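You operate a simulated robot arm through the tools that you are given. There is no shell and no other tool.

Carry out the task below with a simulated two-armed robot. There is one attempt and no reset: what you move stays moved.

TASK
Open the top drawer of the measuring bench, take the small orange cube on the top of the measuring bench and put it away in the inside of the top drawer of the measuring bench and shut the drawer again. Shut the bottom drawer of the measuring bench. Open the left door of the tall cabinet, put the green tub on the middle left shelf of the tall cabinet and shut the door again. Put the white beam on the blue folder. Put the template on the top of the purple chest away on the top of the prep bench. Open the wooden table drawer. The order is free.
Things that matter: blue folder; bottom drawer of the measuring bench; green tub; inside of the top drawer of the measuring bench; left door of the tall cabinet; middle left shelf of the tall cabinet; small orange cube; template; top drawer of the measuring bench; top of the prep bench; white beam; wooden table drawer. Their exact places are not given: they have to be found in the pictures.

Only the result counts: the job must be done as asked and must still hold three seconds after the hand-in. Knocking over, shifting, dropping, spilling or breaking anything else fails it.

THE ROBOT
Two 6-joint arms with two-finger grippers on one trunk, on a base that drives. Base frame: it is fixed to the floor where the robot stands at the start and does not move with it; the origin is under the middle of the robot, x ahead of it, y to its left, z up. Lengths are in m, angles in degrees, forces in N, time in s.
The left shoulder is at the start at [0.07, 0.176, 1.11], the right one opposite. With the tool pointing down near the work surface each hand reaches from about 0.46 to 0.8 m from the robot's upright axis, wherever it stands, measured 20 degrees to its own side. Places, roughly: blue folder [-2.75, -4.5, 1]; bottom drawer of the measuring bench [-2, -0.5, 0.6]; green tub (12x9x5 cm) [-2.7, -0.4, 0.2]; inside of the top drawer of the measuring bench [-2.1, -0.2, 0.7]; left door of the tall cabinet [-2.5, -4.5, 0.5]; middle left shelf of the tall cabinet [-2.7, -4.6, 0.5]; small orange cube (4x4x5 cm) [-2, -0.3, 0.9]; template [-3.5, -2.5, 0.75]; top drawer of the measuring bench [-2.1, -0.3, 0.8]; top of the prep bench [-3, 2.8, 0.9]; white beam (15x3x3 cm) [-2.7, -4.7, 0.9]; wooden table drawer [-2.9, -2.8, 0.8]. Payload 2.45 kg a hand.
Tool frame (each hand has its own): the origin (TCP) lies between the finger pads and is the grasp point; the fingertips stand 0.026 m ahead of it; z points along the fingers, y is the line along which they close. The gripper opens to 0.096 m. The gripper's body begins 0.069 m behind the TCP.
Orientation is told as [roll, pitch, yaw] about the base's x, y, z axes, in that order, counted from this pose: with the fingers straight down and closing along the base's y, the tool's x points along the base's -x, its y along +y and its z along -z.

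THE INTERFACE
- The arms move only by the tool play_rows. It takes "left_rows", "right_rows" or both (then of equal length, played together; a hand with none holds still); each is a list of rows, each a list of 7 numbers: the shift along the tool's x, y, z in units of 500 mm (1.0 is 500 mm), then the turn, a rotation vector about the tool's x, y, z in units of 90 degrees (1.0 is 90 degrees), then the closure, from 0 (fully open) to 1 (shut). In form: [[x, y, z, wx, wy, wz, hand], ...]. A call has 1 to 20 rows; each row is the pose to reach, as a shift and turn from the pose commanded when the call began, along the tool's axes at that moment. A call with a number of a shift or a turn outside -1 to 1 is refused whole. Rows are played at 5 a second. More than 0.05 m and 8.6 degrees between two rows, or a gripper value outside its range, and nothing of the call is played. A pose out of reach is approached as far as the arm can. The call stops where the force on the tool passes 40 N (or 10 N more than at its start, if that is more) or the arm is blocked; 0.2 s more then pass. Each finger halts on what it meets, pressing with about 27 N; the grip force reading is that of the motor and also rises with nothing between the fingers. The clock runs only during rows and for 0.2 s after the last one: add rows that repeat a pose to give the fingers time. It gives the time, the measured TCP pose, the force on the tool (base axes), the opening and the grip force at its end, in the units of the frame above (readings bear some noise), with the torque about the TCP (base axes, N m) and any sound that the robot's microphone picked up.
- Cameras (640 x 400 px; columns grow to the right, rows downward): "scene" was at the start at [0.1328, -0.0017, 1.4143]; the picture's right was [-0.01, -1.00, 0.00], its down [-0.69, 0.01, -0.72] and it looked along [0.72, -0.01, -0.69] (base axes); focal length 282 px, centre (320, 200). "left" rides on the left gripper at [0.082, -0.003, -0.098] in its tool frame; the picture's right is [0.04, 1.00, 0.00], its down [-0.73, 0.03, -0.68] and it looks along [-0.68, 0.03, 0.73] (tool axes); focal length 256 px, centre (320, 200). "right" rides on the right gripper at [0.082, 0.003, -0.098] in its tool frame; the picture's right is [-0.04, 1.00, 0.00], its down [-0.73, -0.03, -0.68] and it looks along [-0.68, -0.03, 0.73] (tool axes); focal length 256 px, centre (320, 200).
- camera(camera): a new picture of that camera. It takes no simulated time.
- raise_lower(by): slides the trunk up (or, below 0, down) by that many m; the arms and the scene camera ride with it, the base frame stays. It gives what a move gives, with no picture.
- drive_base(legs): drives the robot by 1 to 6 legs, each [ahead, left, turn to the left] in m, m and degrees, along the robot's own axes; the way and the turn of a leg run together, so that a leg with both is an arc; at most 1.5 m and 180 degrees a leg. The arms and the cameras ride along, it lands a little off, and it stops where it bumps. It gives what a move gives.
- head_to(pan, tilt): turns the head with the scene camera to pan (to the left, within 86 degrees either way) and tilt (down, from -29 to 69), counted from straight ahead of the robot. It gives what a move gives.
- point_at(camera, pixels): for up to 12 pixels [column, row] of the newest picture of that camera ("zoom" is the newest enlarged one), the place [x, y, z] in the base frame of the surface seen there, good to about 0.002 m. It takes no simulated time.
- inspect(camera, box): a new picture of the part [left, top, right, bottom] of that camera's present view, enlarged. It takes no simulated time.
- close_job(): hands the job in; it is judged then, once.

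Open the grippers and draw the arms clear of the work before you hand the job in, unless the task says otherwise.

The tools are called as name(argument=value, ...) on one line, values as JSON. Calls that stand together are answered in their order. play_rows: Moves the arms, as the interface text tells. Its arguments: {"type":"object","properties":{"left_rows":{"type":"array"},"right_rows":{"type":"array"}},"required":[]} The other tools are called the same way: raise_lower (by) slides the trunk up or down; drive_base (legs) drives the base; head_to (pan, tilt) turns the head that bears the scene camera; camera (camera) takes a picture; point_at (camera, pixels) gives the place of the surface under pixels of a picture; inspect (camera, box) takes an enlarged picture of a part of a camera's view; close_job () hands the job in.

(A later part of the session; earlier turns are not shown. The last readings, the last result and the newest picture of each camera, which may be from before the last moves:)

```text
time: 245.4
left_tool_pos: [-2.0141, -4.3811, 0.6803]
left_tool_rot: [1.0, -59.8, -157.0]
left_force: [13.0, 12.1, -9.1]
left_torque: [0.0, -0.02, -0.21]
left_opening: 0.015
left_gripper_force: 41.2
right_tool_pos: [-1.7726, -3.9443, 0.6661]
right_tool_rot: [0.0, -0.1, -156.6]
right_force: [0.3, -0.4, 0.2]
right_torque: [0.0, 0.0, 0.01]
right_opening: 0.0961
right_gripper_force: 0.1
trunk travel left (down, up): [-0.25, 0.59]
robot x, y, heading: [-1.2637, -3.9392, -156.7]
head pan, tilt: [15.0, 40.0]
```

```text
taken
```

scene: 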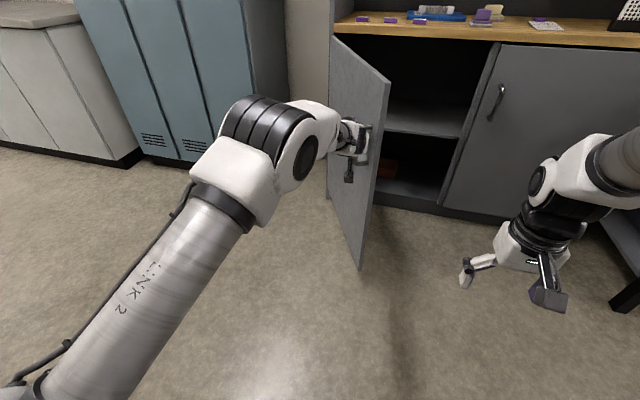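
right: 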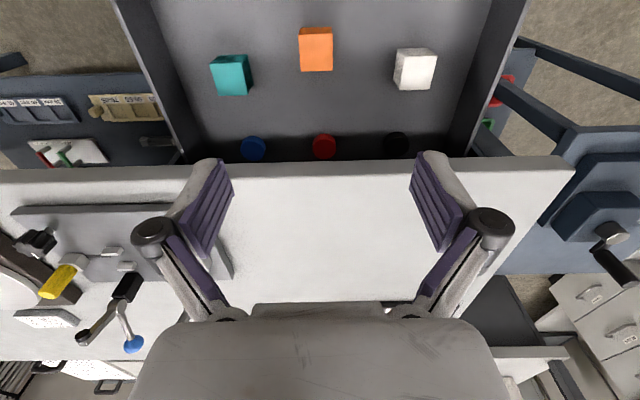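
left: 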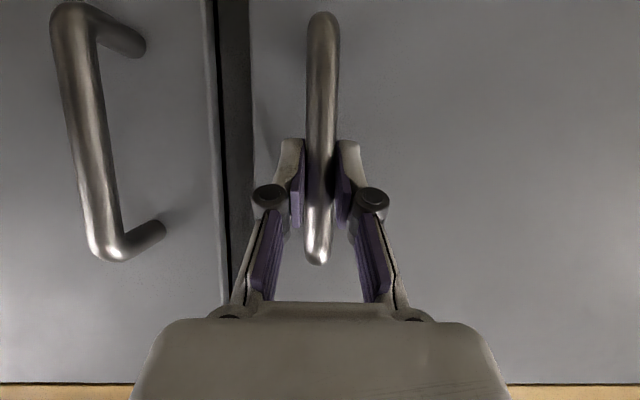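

About 64° now. One more leg to about 75°, then I release.

drive_base(legs=[[-0.023, 0.088, 0]])

play_rows(left_rows=[[0, 0, 0, 0, 0, 0, 0.8], [0, 0, 0, 0, 0, 0, 0.6], [0, 0, 0, 0, 0, 0, 0.6], [0, 0, -0.05, 0, 0, 0, 0.6], [0, 0, -0.1, 0, 0, 0, 0.6], [0, 0, -0.14, 0, 0, 0, 0.6], [0, 0, -0.14, 0, 0, 0, 0.6]])

camera(camera="scene")

```text
time: 246.5
left_tool_pos: [-1.9567, -4.4551, 0.6807]
left_tool_rot: [1.1, -59.7, -156.9]
left_force: [23.2, 15.9, -5.3]
left_torque: [0.05, -0.23, -0.09]
left_opening: 0.0147
left_gripper_force: 41.0
right_tool_pos: [-1.7156, -4.0177, 0.6665]
right_tool_rot: [0.0, 0.0, -156.6]
right_force: [1.3, 0.1, 0.5]
right_torque: [0.04, 0.03, 0.03]
right_opening: 0.0959
right_gripper_force: 0.0
trunk travel left (down, up): [-0.25, 0.59]
robot x, y, heading: [-1.2101, -4.0119, -156.6]
head pan, tilt: [15.0, 40.0]
```

```text
time: 248.1
left_tool_pos: [-1.9023, -4.4311, 0.7151]
left_tool_rot: [1.1, -59.7, -157.0]
left_force: [0.2, 1.1, -0.3]
left_torque: [-0.02, -0.05, 0.0]
left_opening: 0.0383
left_gripper_force: 0.0
right_tool_pos: [-1.7163, -4.0168, 0.6663]
right_tool_rot: [0.0, -0.1, -156.7]
right_force: [-0.1, -0.2, 0.1]
right_torque: [0.03, 0.0, 0.01]
right_opening: 0.096
right_gripper_force: 0.1
trunk travel left (down, up): [-0.25, 0.59]
robot x, y, heading: [-1.2097, -4.0113, -156.5]
head pan, tilt: [15.0, 40.0]
```

```text
taken
```

scene: 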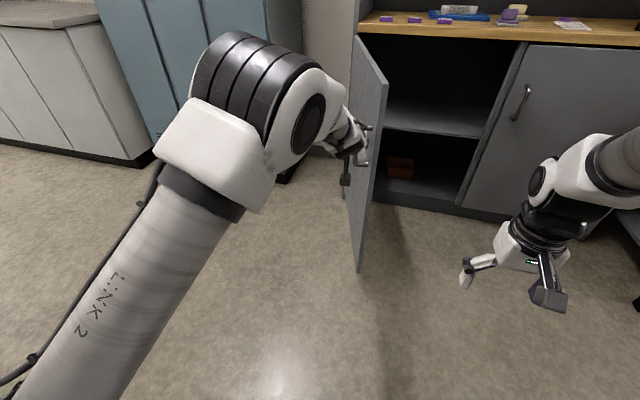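

The middle shelf is visible at (435,115). I retract the left hand back to tool-down and then look inside.

play_rows(left_rows=[[0.0225, 0.025, -0.039, 0, 0.0833, 0, 0.3], [0.045, 0.05, -0.078, 0, 0.1667, 0, 0], [0.0675, 0.075, -0.117, 0, 0.25, 0, 0], [0.09, 0.1, -0.156, 0, 0.3333, 0, 0], [0.1125, 0.125, -0.195, 0, 0.4167, 0, 0], [0.135, 0.15, -0.234, 0, 0.5, 0, 0], [0.1575, 0.175, -0.273, 0, 0.5833, 0, 0], [0.18, 0.2, -0.312, 0, 0.667, 0, 0], [0.18, 0.2, -0.312, 0, 0.667, 0, 0]])

head_to(pan=-5, tilt=25)

camera(camera="scene")

```text
time: 250.1
left_tool_pos: [-1.6966, -4.4493, 0.7179]
left_tool_rot: [0.6, 0.4, -155.9]
left_force: [0.4, -0.7, 0.4]
left_torque: [0.02, 0.01, -0.01]
left_opening: 0.0957
left_gripper_force: 0.1
left hand out of reach, approached as far as the arm can: row 1, 2
right_tool_pos: [-1.7157, -4.0177, 0.6651]
right_tool_rot: [-0.1, 0.0, -156.5]
right_force: [-0.4, 0.6, -1.1]
right_torque: [0.01, 0.0, -0.02]
right_opening: 0.0958
right_gripper_force: 0.1
trunk travel left (down, up): [-0.25, 0.59]
robot x, y, heading: [-1.2073, -4.0119, -156.4]
head pan, tilt: [15.0, 40.0]
```

```text
time: 251.0
left_tool_pos: [-1.6967, -4.4487, 0.7169]
left_tool_rot: [0.6, 0.3, -156.0]
left_force: [0.4, -0.3, -0.5]
left_torque: [-0.03, 0.05, 0.0]
left_opening: 0.0959
left_gripper_force: 0.1
right_tool_pos: [-1.7163, -4.0184, 0.6661]
right_tool_rot: [0.1, -0.1, -156.5]
right_force: [0.0, -1.3, 0.2]
right_torque: [-0.01, 0.01, 0.02]
right_opening: 0.0962
right_gripper_force: 0.0
trunk travel left (down, up): [-0.25, 0.59]
robot x, y, heading: [-1.2084, -4.0154, -156.8]
head pan, tilt: [-5.0, 25.0]
```

```text
taken
```

scene: 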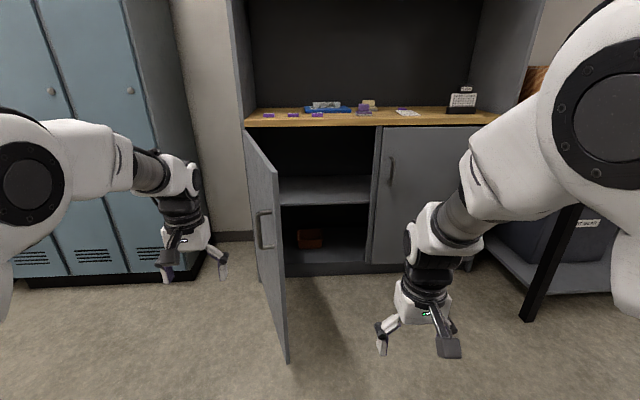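

inspect(camera="scene", box=[240, 110, 400, 290])

point_at(camera="scene", pixels=[[325, 185], [290, 195], [365, 195], [325, 202], [320, 180], [375, 135], [270, 135], [310, 132], [320, 160], [366, 180], [287, 360], [245, 140]])

```text
2.22 times, centred on (320, 200) of scene
```

zoom: 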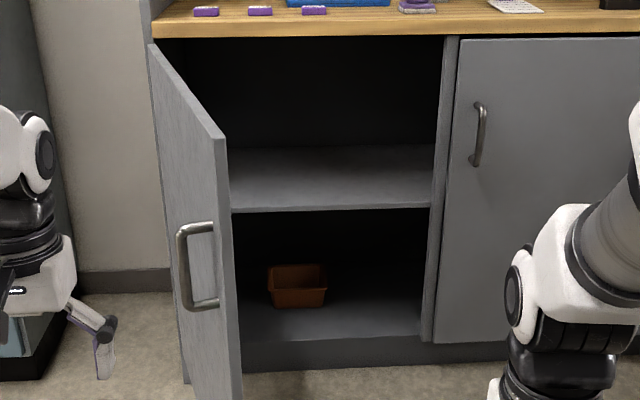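

```text
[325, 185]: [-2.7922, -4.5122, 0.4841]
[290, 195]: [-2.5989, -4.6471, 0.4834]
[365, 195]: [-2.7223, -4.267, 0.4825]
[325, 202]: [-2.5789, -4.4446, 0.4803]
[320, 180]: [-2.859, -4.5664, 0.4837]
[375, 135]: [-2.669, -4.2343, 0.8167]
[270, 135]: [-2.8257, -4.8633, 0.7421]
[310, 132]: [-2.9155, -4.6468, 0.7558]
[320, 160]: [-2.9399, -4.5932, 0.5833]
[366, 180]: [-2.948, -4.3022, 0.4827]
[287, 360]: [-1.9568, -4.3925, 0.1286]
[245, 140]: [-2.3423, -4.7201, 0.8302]
```

The middle shelf is empty: z 0.4835, from b≈-4.085 to -4.47, with 0.35 m of headroom. The door stays open for now; I drive back along the corridor toward the purple chest for the template.

drive_base(legs=[[0, -0.35, -0.9], [0.28, -0.35, 0], [0, 0, -90], [1.4, 0, 0]])

raise_lower(by=0.3)

head_to(pan=80, tilt=25)

camera(camera="scene")

```text
time: 253.2
left_tool_pos: [-1.8461, -4.1309, 0.7189]
left_tool_rot: [0.6, 0.3, -157.4]
left_force: [0.9, -0.3, 1.1]
left_torque: [0.03, -0.01, 0.04]
left_opening: 0.0962
left_gripper_force: 0.0
right_tool_pos: [-1.853, -3.6987, 0.6674]
right_tool_rot: [0.0, 0.0, -157.9]
right_force: [-0.4, 0.2, -0.6]
right_torque: [0.04, 0.01, -0.01]
right_opening: 0.0959
right_gripper_force: 0.0
trunk travel left (down, up): [-0.25, 0.59]
robot x, y, heading: [-1.3463, -3.7121, -158.3]
head pan, tilt: [-5.0, 25.0]
stopped in leg 1: the robot was blocked; the commanded pose is now the measured one
```

```text
time: 256.2
left_tool_pos: [-1.8451, -4.1317, 1.0185]
left_tool_rot: [0.6, 0.3, -157.4]
left_force: [0.8, 0.6, 0.3]
left_torque: [0.0, 0.04, 0.0]
left_opening: 0.096
left_gripper_force: 0.2
right_tool_pos: [-1.8521, -3.6997, 0.9659]
right_tool_rot: [0.0, 0.0, -157.9]
right_force: [-1.1, -0.2, -0.5]
right_torque: [-0.01, 0.0, -0.01]
right_opening: 0.0959
right_gripper_force: 0.0
trunk travel left (down, up): [-0.55, 0.29]
robot x, y, heading: [-1.3482, -3.7067, -157.8]
head pan, tilt: [-5.0, 25.0]
```

```text
time: 257.8
left_tool_pos: [-1.845, -4.1308, 1.0182]
left_tool_rot: [0.6, 0.3, -157.4]
left_force: [-0.9, 0.0, -0.7]
left_torque: [-0.02, 0.0, -0.02]
left_opening: 0.0957
left_gripper_force: 0.0
right_tool_pos: [-1.8532, -3.6979, 0.9656]
right_tool_rot: [0.0, -0.1, -158.0]
right_force: [-0.3, 0.5, -0.5]
right_torque: [-0.03, 0.04, -0.02]
right_opening: 0.096
right_gripper_force: 0.1
trunk travel left (down, up): [-0.55, 0.29]
robot x, y, heading: [-1.3441, -3.7102, -158.2]
head pan, tilt: [80.0, 25.0]
```

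```text
taken
```

scene: 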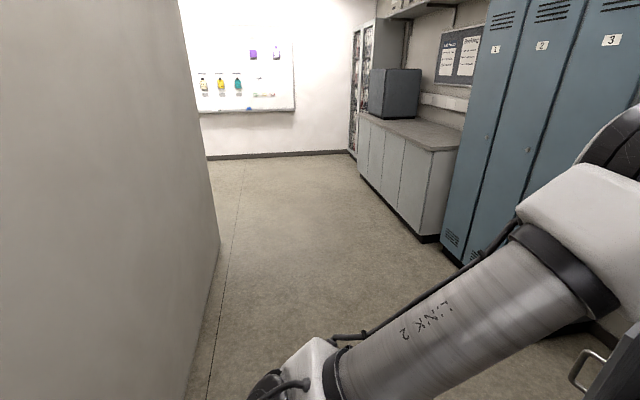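

The strafe was blocked, probably by the end of the rack behind-right. I move forward 0.3 m first and look at the rack to make sure nothing moved.

drive_base(legs=[[0.3, 0, 0]])

head_to(pan=-86, tilt=25)

camera(camera="scene")

```text
time: 259.9
left_tool_pos: [-2.1221, -4.2418, 1.0184]
left_tool_rot: [0.6, 0.3, -157.2]
left_force: [-0.7, -0.3, 0.3]
left_torque: [-0.01, -0.02, -0.01]
left_opening: 0.0962
left_gripper_force: 0.0
right_tool_pos: [-2.1287, -3.8113, 0.9651]
right_tool_rot: [-0.1, 0.0, -157.8]
right_force: [0.3, -0.7, -0.5]
right_torque: [-0.02, 0.02, 0.0]
right_opening: 0.0958
right_gripper_force: 0.2
trunk travel left (down, up): [-0.55, 0.29]
robot x, y, heading: [-1.6204, -3.819, -158.0]
head pan, tilt: [80.0, 25.0]
```

```text
time: 262.4
left_tool_pos: [-2.1216, -4.242, 1.0186]
left_tool_rot: [0.6, 0.4, -157.3]
left_force: [-0.1, 0.3, -0.4]
left_torque: [0.01, -0.02, 0.05]
left_opening: 0.096
left_gripper_force: 0.0
right_tool_pos: [-2.1298, -3.8102, 0.9661]
right_tool_rot: [0.0, 0.0, -157.7]
right_force: [0.5, 0.1, -0.1]
right_torque: [0.03, 0.01, -0.02]
right_opening: 0.096
right_gripper_force: 0.1
trunk travel left (down, up): [-0.55, 0.29]
robot x, y, heading: [-1.6233, -3.82, -158.1]
head pan, tilt: [-85.9, 25.0]
```

```text
taken
```

scene: 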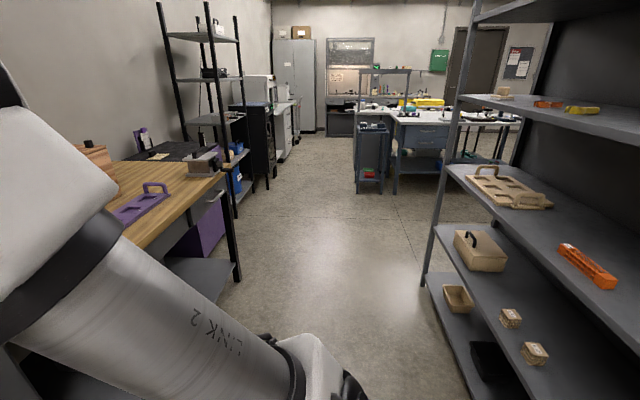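

The rack and its contents are undisturbed. I turn to face along the corridor (back toward the benches) and drive up to beside the wooden table/purple chest.

drive_base(legs=[[0, 0, -89.5], [0.9, 0, 0], [0.8, 0.05, 0]])

head_to(pan=75, tilt=25)

camera(camera="scene")

```text
time: 274.9
left_tool_pos: [-2.7316, -1.7465, 1.0179]
left_tool_rot: [0.6, 0.4, 112.5]
left_force: [0.6, -0.3, 0.2]
left_torque: [0.01, 0.01, -0.02]
left_opening: 0.096
left_gripper_force: 0.1
right_tool_pos: [-2.3011, -1.7386, 0.9672]
right_tool_rot: [0.0, 0.0, 112.1]
right_force: [-0.7, 0.4, 0.4]
right_torque: [-0.01, 0.01, 0.0]
right_opening: 0.096
right_gripper_force: 0.1
trunk travel left (down, up): [-0.55, 0.29]
robot x, y, heading: [-2.3069, -2.2451, 111.6]
head pan, tilt: [-85.9, 25.0]
```

```text
time: 277.4
left_tool_pos: [-2.7332, -1.7466, 1.0176]
left_tool_rot: [0.6, 0.3, 112.6]
left_force: [-0.8, -0.6, -0.3]
left_torque: [0.02, 0.0, 0.01]
left_opening: 0.0958
left_gripper_force: 0.0
right_tool_pos: [-2.302, -1.7405, 0.9666]
right_tool_rot: [0.0, -0.2, 112.1]
right_force: [0.0, 0.0, 0.0]
right_torque: [0.0, 0.02, 0.0]
right_opening: 0.0959
right_gripper_force: 0.0
trunk travel left (down, up): [-0.55, 0.29]
robot x, y, heading: [-2.3101, -2.2474, 112.1]
head pan, tilt: [75.0, 25.0]
```

```text
taken
```

scene: 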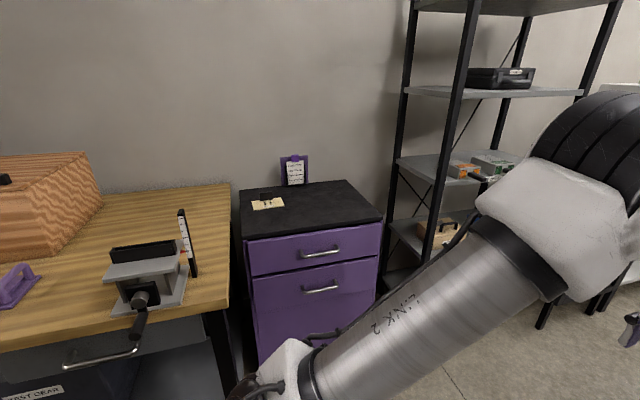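

The chest top shows a small pale plate at (268,203) and a clipboard at (295,170). I zoom in.

inspect(camera="scene", box=[230, 145, 390, 245])

point_at(camera="scene", pixels=[[253, 205], [283, 204], [253, 209], [268, 203], [265, 194], [295, 180], [250, 242], [375, 220], [245, 190], [345, 183], [300, 200], [80, 360]])

```text
4.00 times, centred on (310, 195) of scene
```

zoom: 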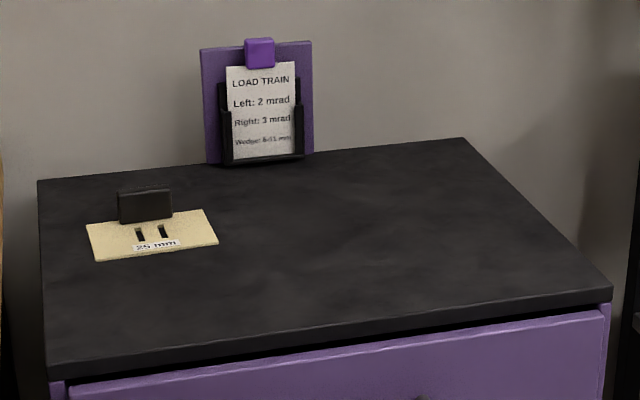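

```text
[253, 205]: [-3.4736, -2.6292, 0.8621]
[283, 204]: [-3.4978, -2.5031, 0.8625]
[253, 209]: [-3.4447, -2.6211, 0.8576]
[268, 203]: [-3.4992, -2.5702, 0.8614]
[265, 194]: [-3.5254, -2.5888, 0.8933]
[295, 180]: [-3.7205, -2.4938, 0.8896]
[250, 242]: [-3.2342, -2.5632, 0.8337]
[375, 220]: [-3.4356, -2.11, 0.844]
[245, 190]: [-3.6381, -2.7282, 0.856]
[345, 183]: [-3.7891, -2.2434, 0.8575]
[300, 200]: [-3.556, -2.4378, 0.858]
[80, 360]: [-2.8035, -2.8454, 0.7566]
```

The template looks like a pale plate with a black upright grip tab. I measure its corners and the tab.

point_at(camera="zoom", pixels=[[121, 196], [170, 193], [122, 218], [170, 214], [145, 190], [90, 227], [203, 212], [215, 239], [99, 259], [110, 245], [150, 230], [145, 205]])

```text
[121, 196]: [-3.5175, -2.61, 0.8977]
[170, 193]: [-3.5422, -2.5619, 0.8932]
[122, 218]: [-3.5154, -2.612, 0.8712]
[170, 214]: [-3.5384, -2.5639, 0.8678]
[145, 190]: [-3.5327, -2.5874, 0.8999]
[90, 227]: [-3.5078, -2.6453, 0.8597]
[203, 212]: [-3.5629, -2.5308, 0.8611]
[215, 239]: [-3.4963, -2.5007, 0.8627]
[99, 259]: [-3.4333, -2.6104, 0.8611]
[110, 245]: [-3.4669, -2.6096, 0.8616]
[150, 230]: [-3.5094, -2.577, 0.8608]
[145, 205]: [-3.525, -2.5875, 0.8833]
```

The tab (4 cm high, parallel to the chest front) stands at the plate's rear edge. I turn to face the chest, offset so the left hand lines up with the tab and clear of the wooden table.

drive_base(legs=[[0, 0, 90.4], [0, -0.3, 0], [0.3, 0, 0]])

head_to(pan=15, tilt=40)

camera(camera="scene")

camera(camera="left")

```text
time: 284.9
left_tool_pos: [-3.1934, -2.5143, 1.0188]
left_tool_rot: [0.6, 0.3, -156.6]
left_force: [0.2, 1.0, 0.3]
left_torque: [0.01, -0.03, -0.02]
left_opening: 0.096
left_gripper_force: 0.1
right_tool_pos: [-3.2067, -2.0824, 0.9669]
right_tool_rot: [-0.1, 0.0, -157.2]
right_force: [0.8, 0.1, 0.8]
right_torque: [0.03, 0.01, -0.01]
right_opening: 0.0958
right_gripper_force: 0.2
trunk travel left (down, up): [-0.55, 0.29]
robot x, y, heading: [-2.6982, -2.0873, -157.5]
head pan, tilt: [75.0, 25.0]
```

```text
time: 286.2
left_tool_pos: [-3.1946, -2.5135, 1.0172]
left_tool_rot: [0.6, 0.4, -156.7]
left_force: [0.2, -0.5, 0.2]
left_torque: [-0.02, 0.01, 0.0]
left_opening: 0.0962
left_gripper_force: 0.1
right_tool_pos: [-3.2062, -2.081, 0.9654]
right_tool_rot: [0.0, -0.1, -157.3]
right_force: [0.3, 0.0, -0.9]
right_torque: [-0.02, -0.01, -0.02]
right_opening: 0.0957
right_gripper_force: 0.1
trunk travel left (down, up): [-0.55, 0.29]
robot x, y, heading: [-2.6963, -2.0832, -157.3]
head pan, tilt: [15.0, 40.0]
```

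```text
taken
```

scene: 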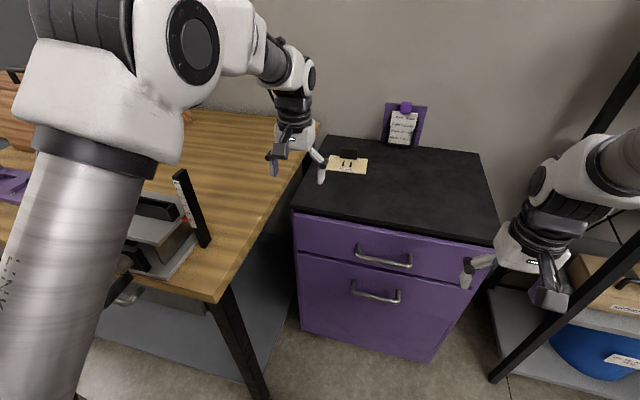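

```text
taken
```

left: 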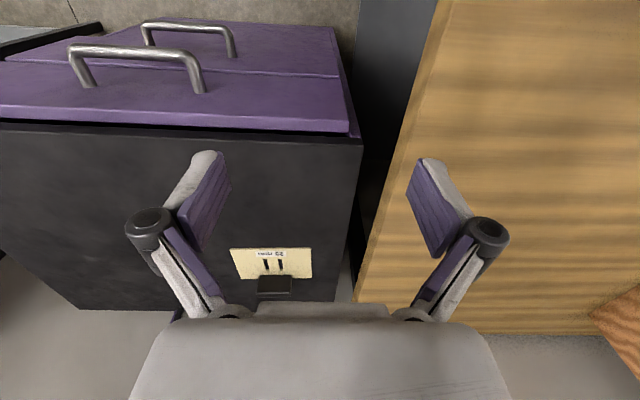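

I check the height of the gauge stand on the wooden table (190,200), because my left elbow will pass near it when I go forward.

point_at(camera="scene", pixels=[[180, 175], [205, 240], [150, 210], [225, 295], [318, 125], [170, 255], [345, 155], [350, 160], [330, 160], [345, 170], [405, 110], [130, 160]])

inspect(camera="scene", box=[300, 130, 400, 190])

```text
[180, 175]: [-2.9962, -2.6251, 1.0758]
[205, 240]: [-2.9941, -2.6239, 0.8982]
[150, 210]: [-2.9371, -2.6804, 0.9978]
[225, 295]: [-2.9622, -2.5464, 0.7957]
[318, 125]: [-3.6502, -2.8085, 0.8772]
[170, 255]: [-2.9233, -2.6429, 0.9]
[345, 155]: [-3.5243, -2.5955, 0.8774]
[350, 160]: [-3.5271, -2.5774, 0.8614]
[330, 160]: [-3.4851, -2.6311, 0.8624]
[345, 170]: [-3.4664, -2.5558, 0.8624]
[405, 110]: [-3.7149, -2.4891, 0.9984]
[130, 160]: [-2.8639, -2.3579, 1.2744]
```

```text
6.40 times, centred on (350, 160) of scene
```

zoom: 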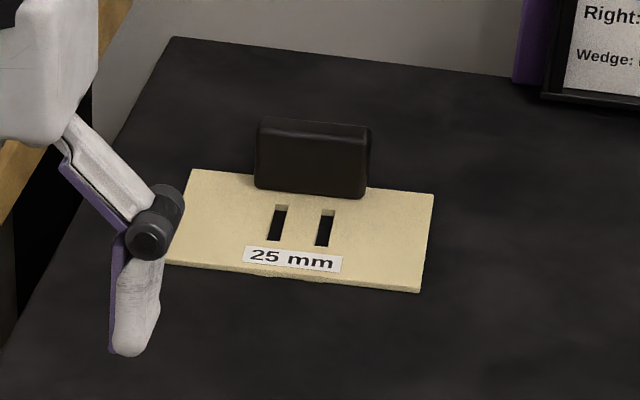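

The tab clearly belongs to the plate. To keep my elbow away from the gauge stand (top z≈1.08), I raise the trunk and shift right a bit; first I check the rack's post on the right.

point_at(camera="scene", pixels=[[505, 365], [540, 300], [600, 120], [620, 90], [490, 290]])

raise_lower(by=0.13)

```text
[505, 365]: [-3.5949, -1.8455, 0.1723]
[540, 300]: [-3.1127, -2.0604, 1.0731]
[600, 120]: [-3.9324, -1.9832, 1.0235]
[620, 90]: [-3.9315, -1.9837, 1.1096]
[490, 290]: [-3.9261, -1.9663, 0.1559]
```

```text
time: 287.8
left_tool_pos: [-3.1945, -2.5139, 1.1488]
left_tool_rot: [0.6, 0.3, -156.7]
left_force: [-0.2, 0.6, 0.0]
left_torque: [-0.01, -0.05, 0.0]
left_opening: 0.096
left_gripper_force: 0.1
right_tool_pos: [-3.2064, -2.0817, 1.0945]
right_tool_rot: [0.0, 0.0, -157.3]
right_force: [0.1, 0.1, 0.1]
right_torque: [-0.01, 0.0, -0.02]
right_opening: 0.0958
right_gripper_force: 0.1
trunk travel left (down, up): [-0.68, 0.16]
robot x, y, heading: [-2.7006, -2.0848, -157.3]
head pan, tilt: [15.0, 40.0]
```

The rack post is at a≈0.33, far enough. I drive 0.24 m ahead and 8 cm right.

drive_base(legs=[[0, -0.08, 0], [0.24, 0, 0]])

camera(camera="scene")

```text
time: 290.2
left_tool_pos: [-3.4461, -2.5296, 1.1491]
left_tool_rot: [0.6, 0.2, -156.7]
left_force: [0.2, -0.2, 1.1]
left_torque: [-0.02, 0.01, 0.03]
left_opening: 0.0962
left_gripper_force: 0.0
right_tool_pos: [-3.4561, -2.0977, 1.0963]
right_tool_rot: [0.1, -0.2, -157.3]
right_force: [0.8, 0.3, 0.3]
right_torque: [0.0, 0.02, -0.01]
right_opening: 0.0962
right_gripper_force: 0.1
trunk travel left (down, up): [-0.68, 0.16]
robot x, y, heading: [-2.9494, -2.1038, -157.4]
head pan, tilt: [15.0, 40.0]
```

```text
taken
```

scene: 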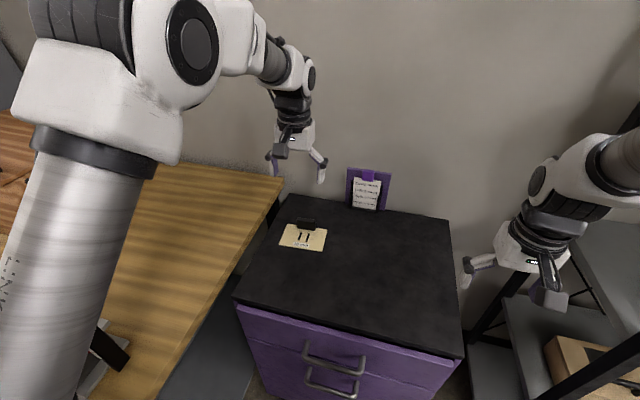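

I zoom on the tab from this steeper view for its exact centre and thickness.

inspect(camera="scene", box=[260, 205, 360, 265])

```text
6.40 times, centred on (310, 235) of scene
```

zoom: 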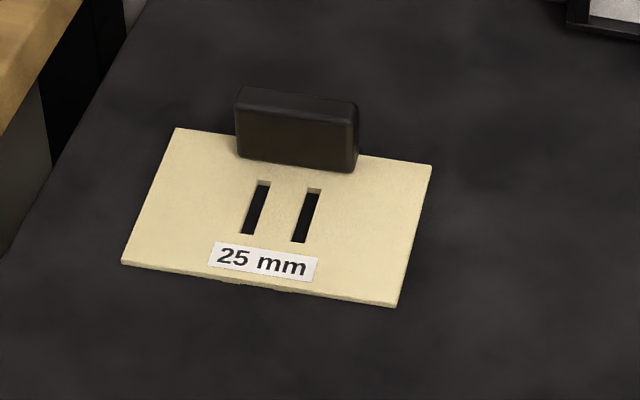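

point_at(camera="zoom", pixels=[[240, 96], [352, 104], [242, 107], [350, 120], [296, 100], [296, 112], [245, 152], [348, 166], [178, 132], [428, 168], [398, 300], [124, 260]])

```text
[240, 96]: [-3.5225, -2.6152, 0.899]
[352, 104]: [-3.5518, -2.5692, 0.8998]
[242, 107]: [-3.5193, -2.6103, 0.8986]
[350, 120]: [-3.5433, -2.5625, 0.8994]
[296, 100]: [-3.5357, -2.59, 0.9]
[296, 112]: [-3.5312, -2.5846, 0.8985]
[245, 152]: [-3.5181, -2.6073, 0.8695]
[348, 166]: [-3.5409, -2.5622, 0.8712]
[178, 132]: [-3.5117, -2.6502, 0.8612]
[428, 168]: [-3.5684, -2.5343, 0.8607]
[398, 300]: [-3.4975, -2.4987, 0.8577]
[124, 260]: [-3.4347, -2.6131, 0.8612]
```

The tab centre is (-3.5345,-2.589), about 1 cm thick, direction 116°. I move the left hand above it and turn it 87°.

play_rows(left_rows=[[-0.0174, 0.003, 0, 0, 0, 0.0806, 0], [-0.0348, 0.0065, 0, 0, 0, 0.1612, 0], [-0.0522, 0.0098, 0, 0, 0, 0.2417, 0], [-0.0697, 0.013, 0, 0, 0, 0.3223, 0], [-0.0871, 0.0163, 0, 0, 0, 0.4029, 0], [-0.1045, 0.0195, 0, 0, 0, 0.4835, 0], [-0.1219, 0.0228, 0, 0, 0, 0.5641, 0], [-0.1393, 0.026, 0, 0, 0, 0.6447, 0], [-0.1567, 0.0293, 0, 0, 0, 0.7252, 0], [-0.1742, 0.0325, 0, 0, 0, 0.8058, 0], [-0.1916, 0.0358, 0, 0, 0, 0.8864, 0], [-0.209, 0.039, 0, 0, 0, 0.967, 0], [-0.209, 0.039, 0, 0, 0, 0.967, 0]])

camera(camera="left")

camera(camera="scene")

```text
time: 293.0
left_tool_pos: [-3.5342, -2.5893, 1.1489]
left_tool_rot: [-0.1, 0.6, 116.1]
left_force: [-0.1, -0.5, -0.4]
left_torque: [0.02, 0.04, 0.01]
left_opening: 0.096
left_gripper_force: 0.1
right_tool_pos: [-3.457, -2.0986, 1.0959]
right_tool_rot: [0.0, -0.1, -157.3]
right_force: [-0.1, 0.0, -0.8]
right_torque: [-0.01, 0.0, -0.01]
right_opening: 0.0963
right_gripper_force: 0.0
trunk travel left (down, up): [-0.68, 0.16]
robot x, y, heading: [-2.9489, -2.0998, -157.6]
head pan, tilt: [15.0, 40.0]
```

```text
taken
```

left: 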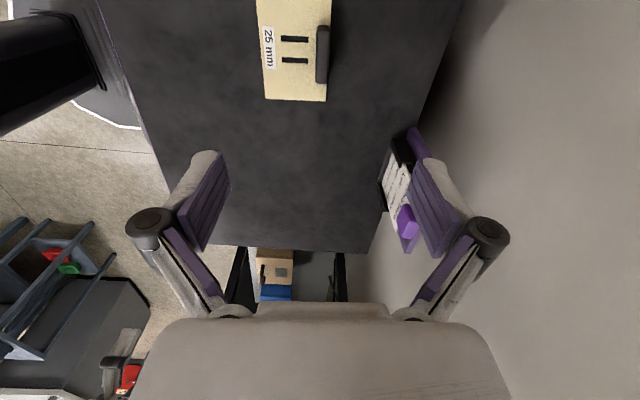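

```text
taken
```

scene: 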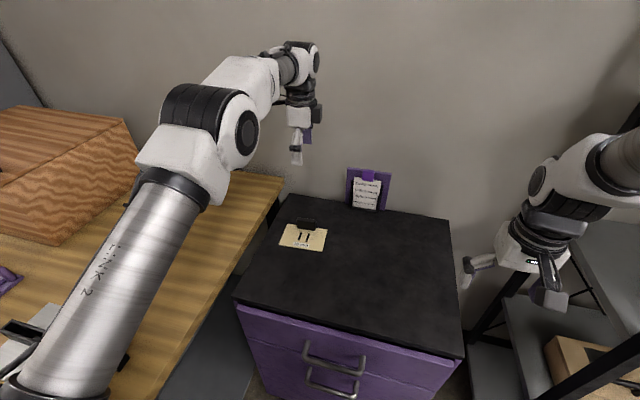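

The tab lies exactly under the hand (322,55). I check the wooden box and gauge stand heights relative to my elbow before lowering.

point_at(camera="scene", pixels=[[100, 125], [130, 160], [60, 240], [200, 200], [165, 160], [245, 130], [230, 100], [25, 325], [240, 160]])

```text
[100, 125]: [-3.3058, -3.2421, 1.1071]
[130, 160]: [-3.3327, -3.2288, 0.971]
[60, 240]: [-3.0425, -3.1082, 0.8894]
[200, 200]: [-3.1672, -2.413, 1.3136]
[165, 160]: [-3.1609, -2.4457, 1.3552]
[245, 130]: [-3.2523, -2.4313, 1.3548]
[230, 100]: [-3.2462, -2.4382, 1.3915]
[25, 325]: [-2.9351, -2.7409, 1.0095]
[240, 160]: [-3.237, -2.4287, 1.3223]
```

The elbow is well above and away from everything. I descend onto the tab and close.

play_rows(left_rows=[[0, 0, 0.08, 0, 0, 0, 0.2], [0, 0, 0.16, 0, 0, 0, 0.3], [0, 0, 0.24, 0, 0, 0, 0.3], [0, 0, 0.32, 0, 0, 0, 0.3], [0, 0, 0.4, 0, 0, 0, 0.3], [0, 0, 0.46, 0, 0, 0, 0.3], [0, 0, 0.5, 0, 0, 0, 0.3], [0, 0, 0.511, 0, 0, 0, 0.3], [0, 0, 0.511, 0, 0, 0, 0.3]])

camera(camera="left")

```text
time: 295.0
left_tool_pos: [-3.5313, -2.5909, 0.8925]
left_tool_rot: [-0.2, 0.6, 116.2]
left_force: [0.2, 0.1, 0.3]
left_torque: [0.01, -0.01, -0.02]
left_opening: 0.0671
left_gripper_force: 0.1
right_tool_pos: [-3.4565, -2.0994, 1.0965]
right_tool_rot: [0.0, -0.1, -157.2]
right_force: [-0.9, -0.7, -0.2]
right_torque: [-0.02, 0.03, -0.02]
right_opening: 0.0958
right_gripper_force: 0.0
trunk travel left (down, up): [-0.68, 0.16]
robot x, y, heading: [-2.9529, -2.101, -157.7]
head pan, tilt: [15.0, 40.0]
```

```text
taken
```

left: 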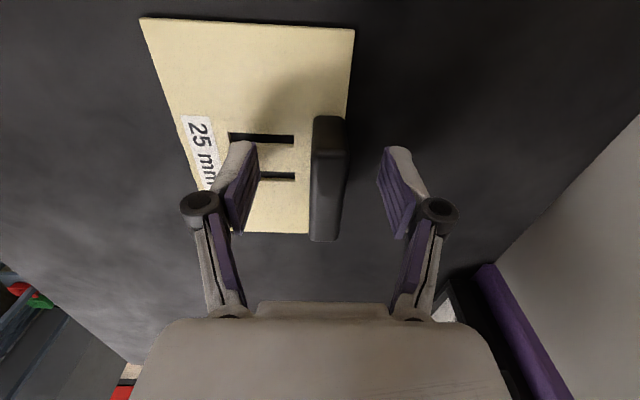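

The tab stands between the fingers. I close on it.

play_rows(left_rows=[[0, 0.005, 0, 0, 0, 0, 0.5], [0, 0.005, 0, 0, 0, 0, 0.7], [0, 0.005, 0, 0, 0, 0, 0.85], [0, 0.005, 0, 0, 0, 0, 1.0], [0, 0.005, 0, 0, 0, 0, 1.0], [0, 0.005, -0.03, 0, 0, 0, 1.0], [0, 0.005, -0.06, 0, 0, 0, 1.0], [0, 0.005, -0.06, 0, 0, 0, 1.0]])

camera(camera="left")

camera(camera="scene")

```text
time: 296.8
left_tool_pos: [-3.5333, -2.5922, 0.9233]
left_tool_rot: [-0.3, 0.7, 116.1]
left_force: [-0.4, 0.6, -0.8]
left_torque: [-0.01, -0.01, -0.01]
left_opening: 0.0162
left_gripper_force: 27.3
right_tool_pos: [-3.4567, -2.0987, 1.0948]
right_tool_rot: [-0.1, 0.1, -157.3]
right_force: [0.4, -0.4, 0.7]
right_torque: [-0.02, 0.03, 0.03]
right_opening: 0.0961
right_gripper_force: 0.1
trunk travel left (down, up): [-0.68, 0.16]
robot x, y, heading: [-2.9492, -2.1058, -157.4]
head pan, tilt: [15.0, 40.0]
```

```text
taken
```

left: 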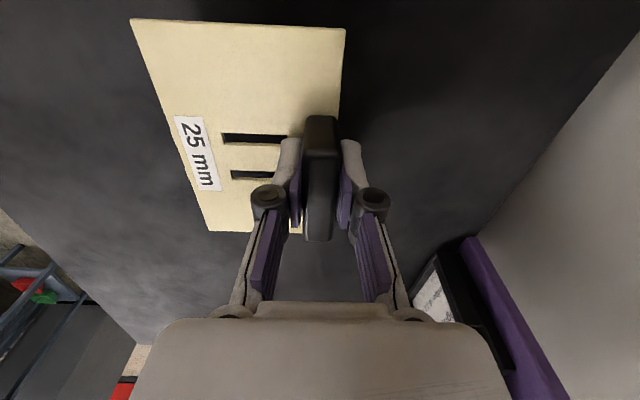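

```text
taken
```

scene: 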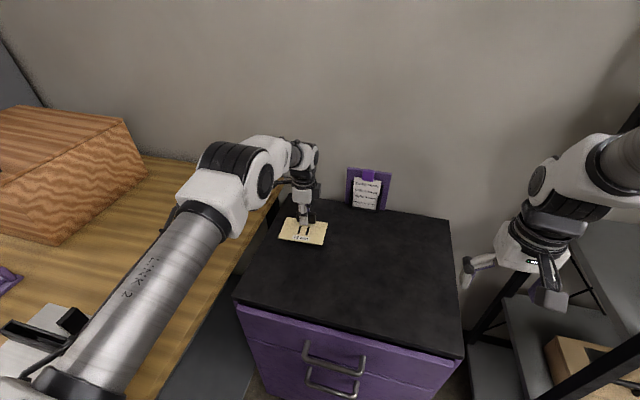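

The template hangs level 3 cm up. I lift it to z≈1.15 and back out of the corner.

play_rows(left_rows=[[0, 0, -0.06, 0, 0, 0, 1.0], [0, 0, -0.13, 0, 0, 0, 1.0], [0, 0, -0.2, 0, 0, 0, 1.0], [0, 0, -0.27, 0, 0, 0, 1.0], [0, 0, -0.34, 0, 0, 0, 1.0], [0, 0, -0.42, 0, 0, 0, 1.0], [0, 0, -0.42, 0, 0, 0, 1.0]])

drive_base(legs=[[-0.45, 0, 0]])

camera(camera="left")

```text
time: 298.4
left_tool_pos: [-3.5368, -2.5923, 1.1325]
left_tool_rot: [-0.3, 0.6, 116.3]
left_force: [-1.1, 0.3, 0.3]
left_torque: [0.01, -0.02, 0.0]
left_opening: 0.0163
left_gripper_force: 27.3
right_tool_pos: [-3.4576, -2.0993, 1.0959]
right_tool_rot: [0.0, 0.0, -157.3]
right_force: [0.5, -0.3, -0.7]
right_torque: [0.01, 0.0, -0.02]
right_opening: 0.096
right_gripper_force: 0.0
trunk travel left (down, up): [-0.68, 0.16]
robot x, y, heading: [-2.9507, -2.1004, -157.2]
head pan, tilt: [15.0, 40.0]
```

```text
time: 301.1
left_tool_pos: [-3.1277, -2.4196, 1.1315]
left_tool_rot: [-0.3, 0.6, 115.8]
left_force: [-0.2, 0.4, -0.6]
left_torque: [-0.02, 0.02, -0.01]
left_opening: 0.0162
left_gripper_force: 26.7
right_tool_pos: [-3.0468, -1.928, 1.0955]
right_tool_rot: [0.0, 0.0, -157.5]
right_force: [0.1, 0.2, -0.8]
right_torque: [-0.01, -0.01, -0.02]
right_opening: 0.0959
right_gripper_force: 0.1
trunk travel left (down, up): [-0.68, 0.16]
robot x, y, heading: [-2.5404, -1.9327, -158.0]
head pan, tilt: [15.0, 40.0]
```

```text
taken
```

left: 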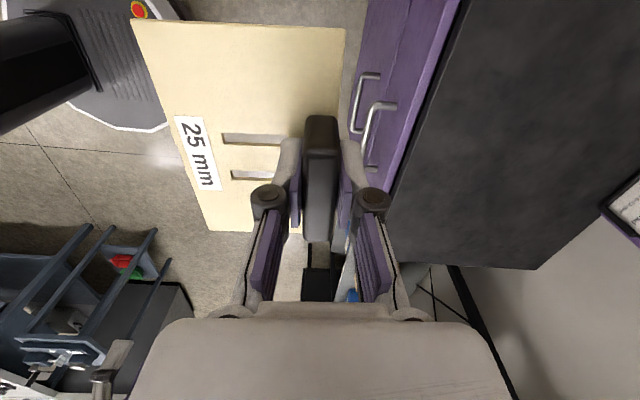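

The template is held firmly. I retract the left hand a little, strafe clear of the rack and turn round to face +e2.

play_rows(left_rows=[[0, -0.07, 0, 0, 0, 0, 1.0], [0, -0.14, 0, 0, 0, 0, 1.0], [0, -0.21, 0, 0, 0, 0, 1.0], [0, -0.28, 0, 0, 0, 0, 1.0], [0, -0.32, 0, 0, 0, 0, 1.0], [0, -0.32, 0, 0, 0, 0, 1.0]])

drive_base(legs=[[0, -0.42, 0], [0, 0, 90], [0, 0, 90]])

head_to(pan=0, tilt=25)

camera(camera="scene")

```text
time: 302.5
left_tool_pos: [-2.9835, -2.3518, 1.1328]
left_tool_rot: [-0.3, 0.7, 115.8]
left_force: [-0.2, 0.5, -0.8]
left_torque: [0.02, 0.0, 0.02]
left_opening: 0.0159
left_gripper_force: 27.2
right_tool_pos: [-3.0474, -1.9281, 1.0955]
right_tool_rot: [0.1, 0.0, -157.5]
right_force: [-0.7, -0.6, 0.0]
right_torque: [0.01, -0.05, 0.02]
right_opening: 0.0958
right_gripper_force: 0.0
trunk travel left (down, up): [-0.68, 0.16]
robot x, y, heading: [-2.5401, -1.9357, -157.8]
head pan, tilt: [15.0, 40.0]
```

```text
time: 312.8
left_tool_pos: [-2.262, -1.1264, 1.1324]
left_tool_rot: [-0.2, 0.7, -63.1]
left_force: [-0.4, 1.2, -0.1]
left_torque: [0.01, -0.06, -0.01]
left_opening: 0.0162
left_gripper_force: 27.0
right_tool_pos: [-2.1921, -1.5485, 1.0956]
right_tool_rot: [0.1, 0.0, 23.6]
right_force: [0.1, -0.4, 0.2]
right_torque: [-0.01, 0.02, 0.01]
right_opening: 0.096
right_gripper_force: 0.1
trunk travel left (down, up): [-0.68, 0.16]
robot x, y, heading: [-2.7003, -1.5525, 23.2]
head pan, tilt: [15.0, 40.0]
```

```text
time: 313.5
left_tool_pos: [-2.2617, -1.1277, 1.1318]
left_tool_rot: [-0.2, 0.6, -63.1]
left_force: [0.3, -0.1, -0.2]
left_torque: [-0.02, 0.02, -0.02]
left_opening: 0.016
left_gripper_force: 26.8
right_tool_pos: [-2.1924, -1.5483, 1.0962]
right_tool_rot: [-0.1, -0.1, 23.5]
right_force: [0.7, -0.6, 0.3]
right_torque: [-0.01, 0.0, -0.01]
right_opening: 0.096
right_gripper_force: 0.1
trunk travel left (down, up): [-0.68, 0.16]
robot x, y, heading: [-2.6994, -1.5485, 23.1]
head pan, tilt: [0.0, 25.0]
```

```text
taken
```

scene: 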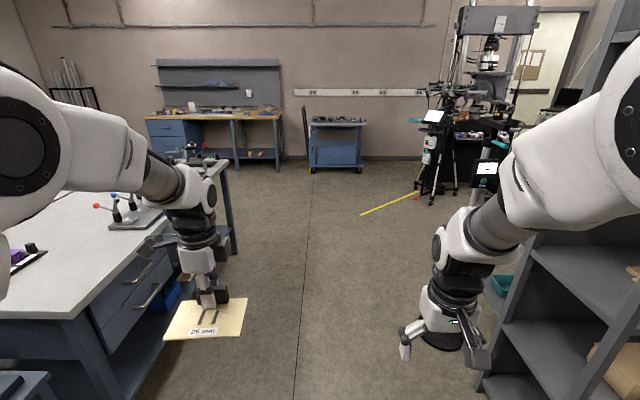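

The way ahead along the bench front is clear. I drive forward 2.75 m to the open area by the start.

drive_base(legs=[[1.4, 0, -0.6], [1.35, 0, 0]])

head_to(pan=80, tilt=20)

camera(camera="scene")

```text
time: 326.8
left_tool_pos: [0.2643, -0.0479, 1.1328]
left_tool_rot: [-0.2, 0.5, -63.8]
left_force: [-0.1, -0.8, -0.4]
left_torque: [-0.01, 0.0, -0.01]
left_opening: 0.0162
left_gripper_force: 26.9
right_tool_pos: [0.33, -0.4706, 1.0963]
right_tool_rot: [-0.1, -0.1, 22.8]
right_force: [1.7, 0.5, -0.2]
right_torque: [-0.01, -0.01, -0.01]
right_opening: 0.096
right_gripper_force: 0.2
trunk travel left (down, up): [-0.68, 0.16]
robot x, y, heading: [-0.1788, -0.464, 22.4]
head pan, tilt: [0.0, 25.0]
```

```text
time: 328.4
left_tool_pos: [0.2637, -0.0475, 1.1324]
left_tool_rot: [-0.2, 0.6, -63.8]
left_force: [-0.7, 0.1, -0.4]
left_torque: [0.01, 0.04, 0.03]
left_opening: 0.0162
left_gripper_force: 27.1
right_tool_pos: [0.3288, -0.471, 1.0958]
right_tool_rot: [0.0, -0.1, 22.7]
right_force: [0.6, -0.6, 0.3]
right_torque: [-0.01, 0.03, -0.01]
right_opening: 0.0962
right_gripper_force: 0.1
trunk travel left (down, up): [-0.68, 0.16]
robot x, y, heading: [-0.1749, -0.4647, 22.7]
head pan, tilt: [80.0, 20.0]
```

```text
taken
```

scene: 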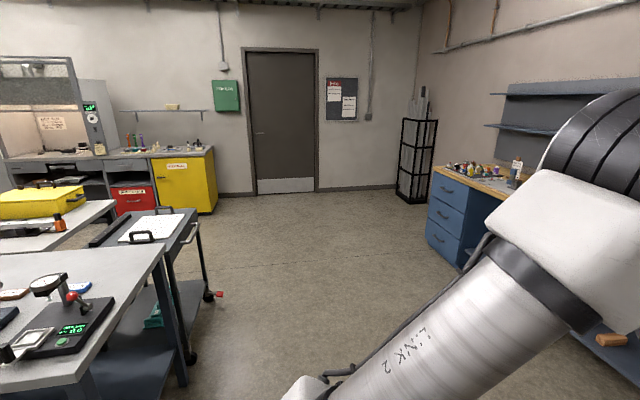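

The prep bench runs along the far wall: yellow cabinet at (185,180) and red drawers, with its gray top at row ~153. I measure it and the aisle.

point_at(camera="scene", pixels=[[210, 152], [150, 155], [110, 153], [60, 155], [25, 158], [180, 150], [200, 215], [115, 185], [195, 225], [215, 300], [430, 250], [80, 200]])

inspect(camera="scene", box=[0, 80, 230, 230])

```text
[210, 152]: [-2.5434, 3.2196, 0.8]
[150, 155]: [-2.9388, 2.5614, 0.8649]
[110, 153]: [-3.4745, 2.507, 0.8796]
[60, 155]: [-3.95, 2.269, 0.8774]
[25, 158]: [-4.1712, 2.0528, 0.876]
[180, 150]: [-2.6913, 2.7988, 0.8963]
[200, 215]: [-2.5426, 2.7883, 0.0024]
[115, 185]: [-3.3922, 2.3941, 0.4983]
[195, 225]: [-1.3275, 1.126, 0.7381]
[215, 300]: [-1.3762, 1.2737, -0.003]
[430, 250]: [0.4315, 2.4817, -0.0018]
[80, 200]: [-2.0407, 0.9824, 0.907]
```

```text
2.67 times, centred on (115, 155) of scene
```

zoom: 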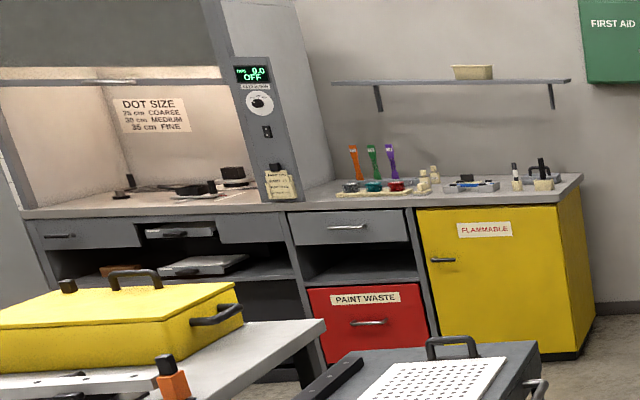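

The prep bench front edge is at a≈-3.49 (b from -1.3 to -3.5), top z≈0.88; the passage right of the benches is free. I drive there.

drive_base(legs=[[0.33, 0, 0], [0, 0, 89.8], [1.45, 0, 0], [1.2, 0.1, 0]])

head_to(pan=45, tilt=25)

camera(camera="scene")

```text
time: 347.0
left_tool_pos: [-1.5036, 2.4775, 1.1333]
left_tool_rot: [-0.1, 0.6, 29.0]
left_force: [-0.4, 0.2, -1.1]
left_torque: [0.04, 0.01, 0.01]
left_opening: 0.0158
left_gripper_force: 26.8
right_tool_pos: [-1.0841, 2.5622, 1.0967]
right_tool_rot: [-0.1, -0.1, 115.6]
right_force: [0.2, 0.1, 0.0]
right_torque: [0.0, 0.0, 0.02]
right_opening: 0.0959
right_gripper_force: 0.0
trunk travel left (down, up): [-0.68, 0.16]
robot x, y, heading: [-1.0661, 2.0589, 115.4]
head pan, tilt: [80.0, 20.0]
```

```text
time: 348.0
left_tool_pos: [-1.504, 2.4768, 1.1319]
left_tool_rot: [-0.1, 0.7, 29.0]
left_force: [0.3, -0.5, -0.4]
left_torque: [0.0, 0.0, 0.0]
left_opening: 0.0158
left_gripper_force: 26.7
right_tool_pos: [-1.0843, 2.5633, 1.0964]
right_tool_rot: [0.0, -0.1, 115.5]
right_force: [-0.4, 0.2, -0.1]
right_torque: [0.01, 0.03, -0.03]
right_opening: 0.096
right_gripper_force: 0.0
trunk travel left (down, up): [-0.68, 0.16]
robot x, y, heading: [-1.0634, 2.0565, 115.4]
head pan, tilt: [45.0, 25.0]
```

```text
taken
```

scene: 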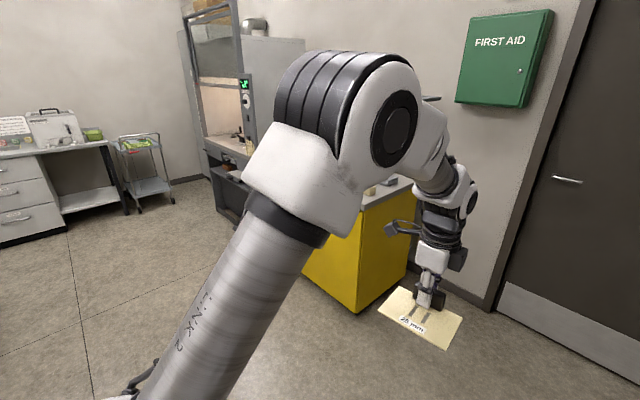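

I square up to the bench and strafe left in front of its right-hand section.

drive_base(legs=[[0, 0, -2.9], [0.3, 0.6, 0], [0, 0.75, 0]])

head_to(pan=0, tilt=30)

camera(camera="scene")

```text
time: 355.8
left_tool_pos: [-2.8342, 2.2754, 1.1317]
left_tool_rot: [-0.2, 0.6, 25.3]
left_force: [-0.3, -0.9, 0.2]
left_torque: [-0.03, 0.01, -0.01]
left_opening: 0.0161
left_gripper_force: 27.3
right_tool_pos: [-2.4096, 2.3327, 1.0975]
right_tool_rot: [0.1, -0.1, 111.8]
right_force: [0.7, -0.7, 0.3]
right_torque: [-0.04, 0.03, 0.03]
right_opening: 0.0963
right_gripper_force: 0.0
trunk travel left (down, up): [-0.68, 0.16]
robot x, y, heading: [-2.4196, 1.8245, 111.3]
head pan, tilt: [45.0, 25.0]
```

```text
time: 356.9
left_tool_pos: [-2.8348, 2.2753, 1.132]
left_tool_rot: [-0.2, 0.5, 25.3]
left_force: [-0.3, 0.4, -1.0]
left_torque: [-0.02, 0.01, 0.0]
left_opening: 0.0161
left_gripper_force: 26.9
right_tool_pos: [-2.4102, 2.333, 1.0947]
right_tool_rot: [-0.1, -0.1, 111.9]
right_force: [-0.1, 0.0, -0.2]
right_torque: [0.02, -0.05, 0.0]
right_opening: 0.096
right_gripper_force: 0.1
trunk travel left (down, up): [-0.68, 0.16]
robot x, y, heading: [-2.424, 1.8254, 111.5]
head pan, tilt: [0.0, 30.0]
```

```text
taken
```

scene: 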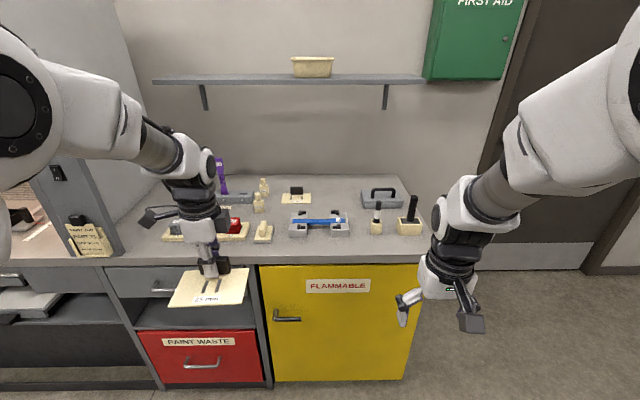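

The bench top holds many items; a similar template lies at (296,195). I zoom in to find free space.

inspect(camera="scene", box=[100, 160, 440, 270])

camera(camera="right")

```text
1.88 times, centred on (270, 215) of scene
```

zoom: 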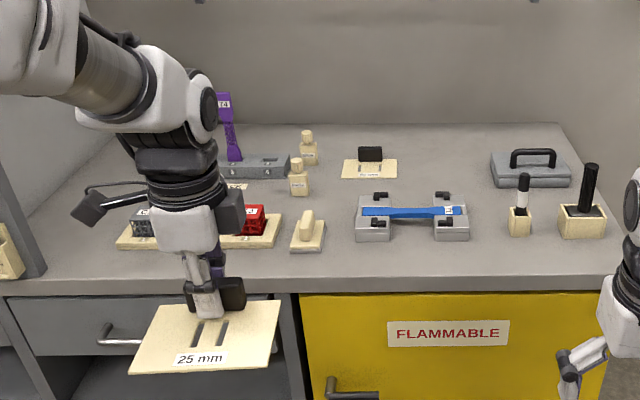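

```text
taken
```

right: 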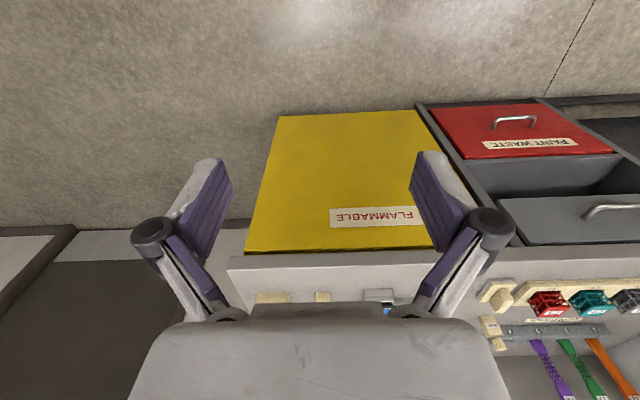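

I measure candidate free areas: around (445,165) between the other template and the black-handled block, and the front strip.

point_at(camera="zoom", pixels=[[400, 165], [488, 165], [445, 150], [445, 190], [400, 262], [300, 262], [480, 262], [412, 278], [370, 150], [430, 197], [490, 186], [325, 200]])

```text
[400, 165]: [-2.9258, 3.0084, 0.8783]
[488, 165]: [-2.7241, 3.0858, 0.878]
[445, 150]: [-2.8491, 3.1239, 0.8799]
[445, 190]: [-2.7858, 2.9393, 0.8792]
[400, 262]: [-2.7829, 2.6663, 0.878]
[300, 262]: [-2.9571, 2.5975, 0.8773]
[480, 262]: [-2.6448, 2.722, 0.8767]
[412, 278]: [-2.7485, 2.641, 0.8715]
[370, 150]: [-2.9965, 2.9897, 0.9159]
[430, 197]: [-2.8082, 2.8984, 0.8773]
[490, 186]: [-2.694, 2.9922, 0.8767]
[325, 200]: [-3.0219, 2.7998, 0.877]
```

The best free area is about 0.21 x 0.2 m around a≈-3.85, b≈-1.445. I check the wall shelf's position and item heights near the path.

point_at(camera="scene", pixels=[[200, 82], [385, 80], [320, 84], [378, 205], [413, 200], [382, 190], [320, 219], [263, 180], [220, 175], [340, 195]])

```text
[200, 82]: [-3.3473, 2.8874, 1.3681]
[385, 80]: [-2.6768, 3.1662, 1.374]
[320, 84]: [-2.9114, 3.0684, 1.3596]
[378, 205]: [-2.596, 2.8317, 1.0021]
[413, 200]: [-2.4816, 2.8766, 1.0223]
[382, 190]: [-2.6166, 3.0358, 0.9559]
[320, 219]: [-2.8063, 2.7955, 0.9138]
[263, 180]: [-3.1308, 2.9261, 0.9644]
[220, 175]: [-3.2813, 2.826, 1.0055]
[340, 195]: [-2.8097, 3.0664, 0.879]
```

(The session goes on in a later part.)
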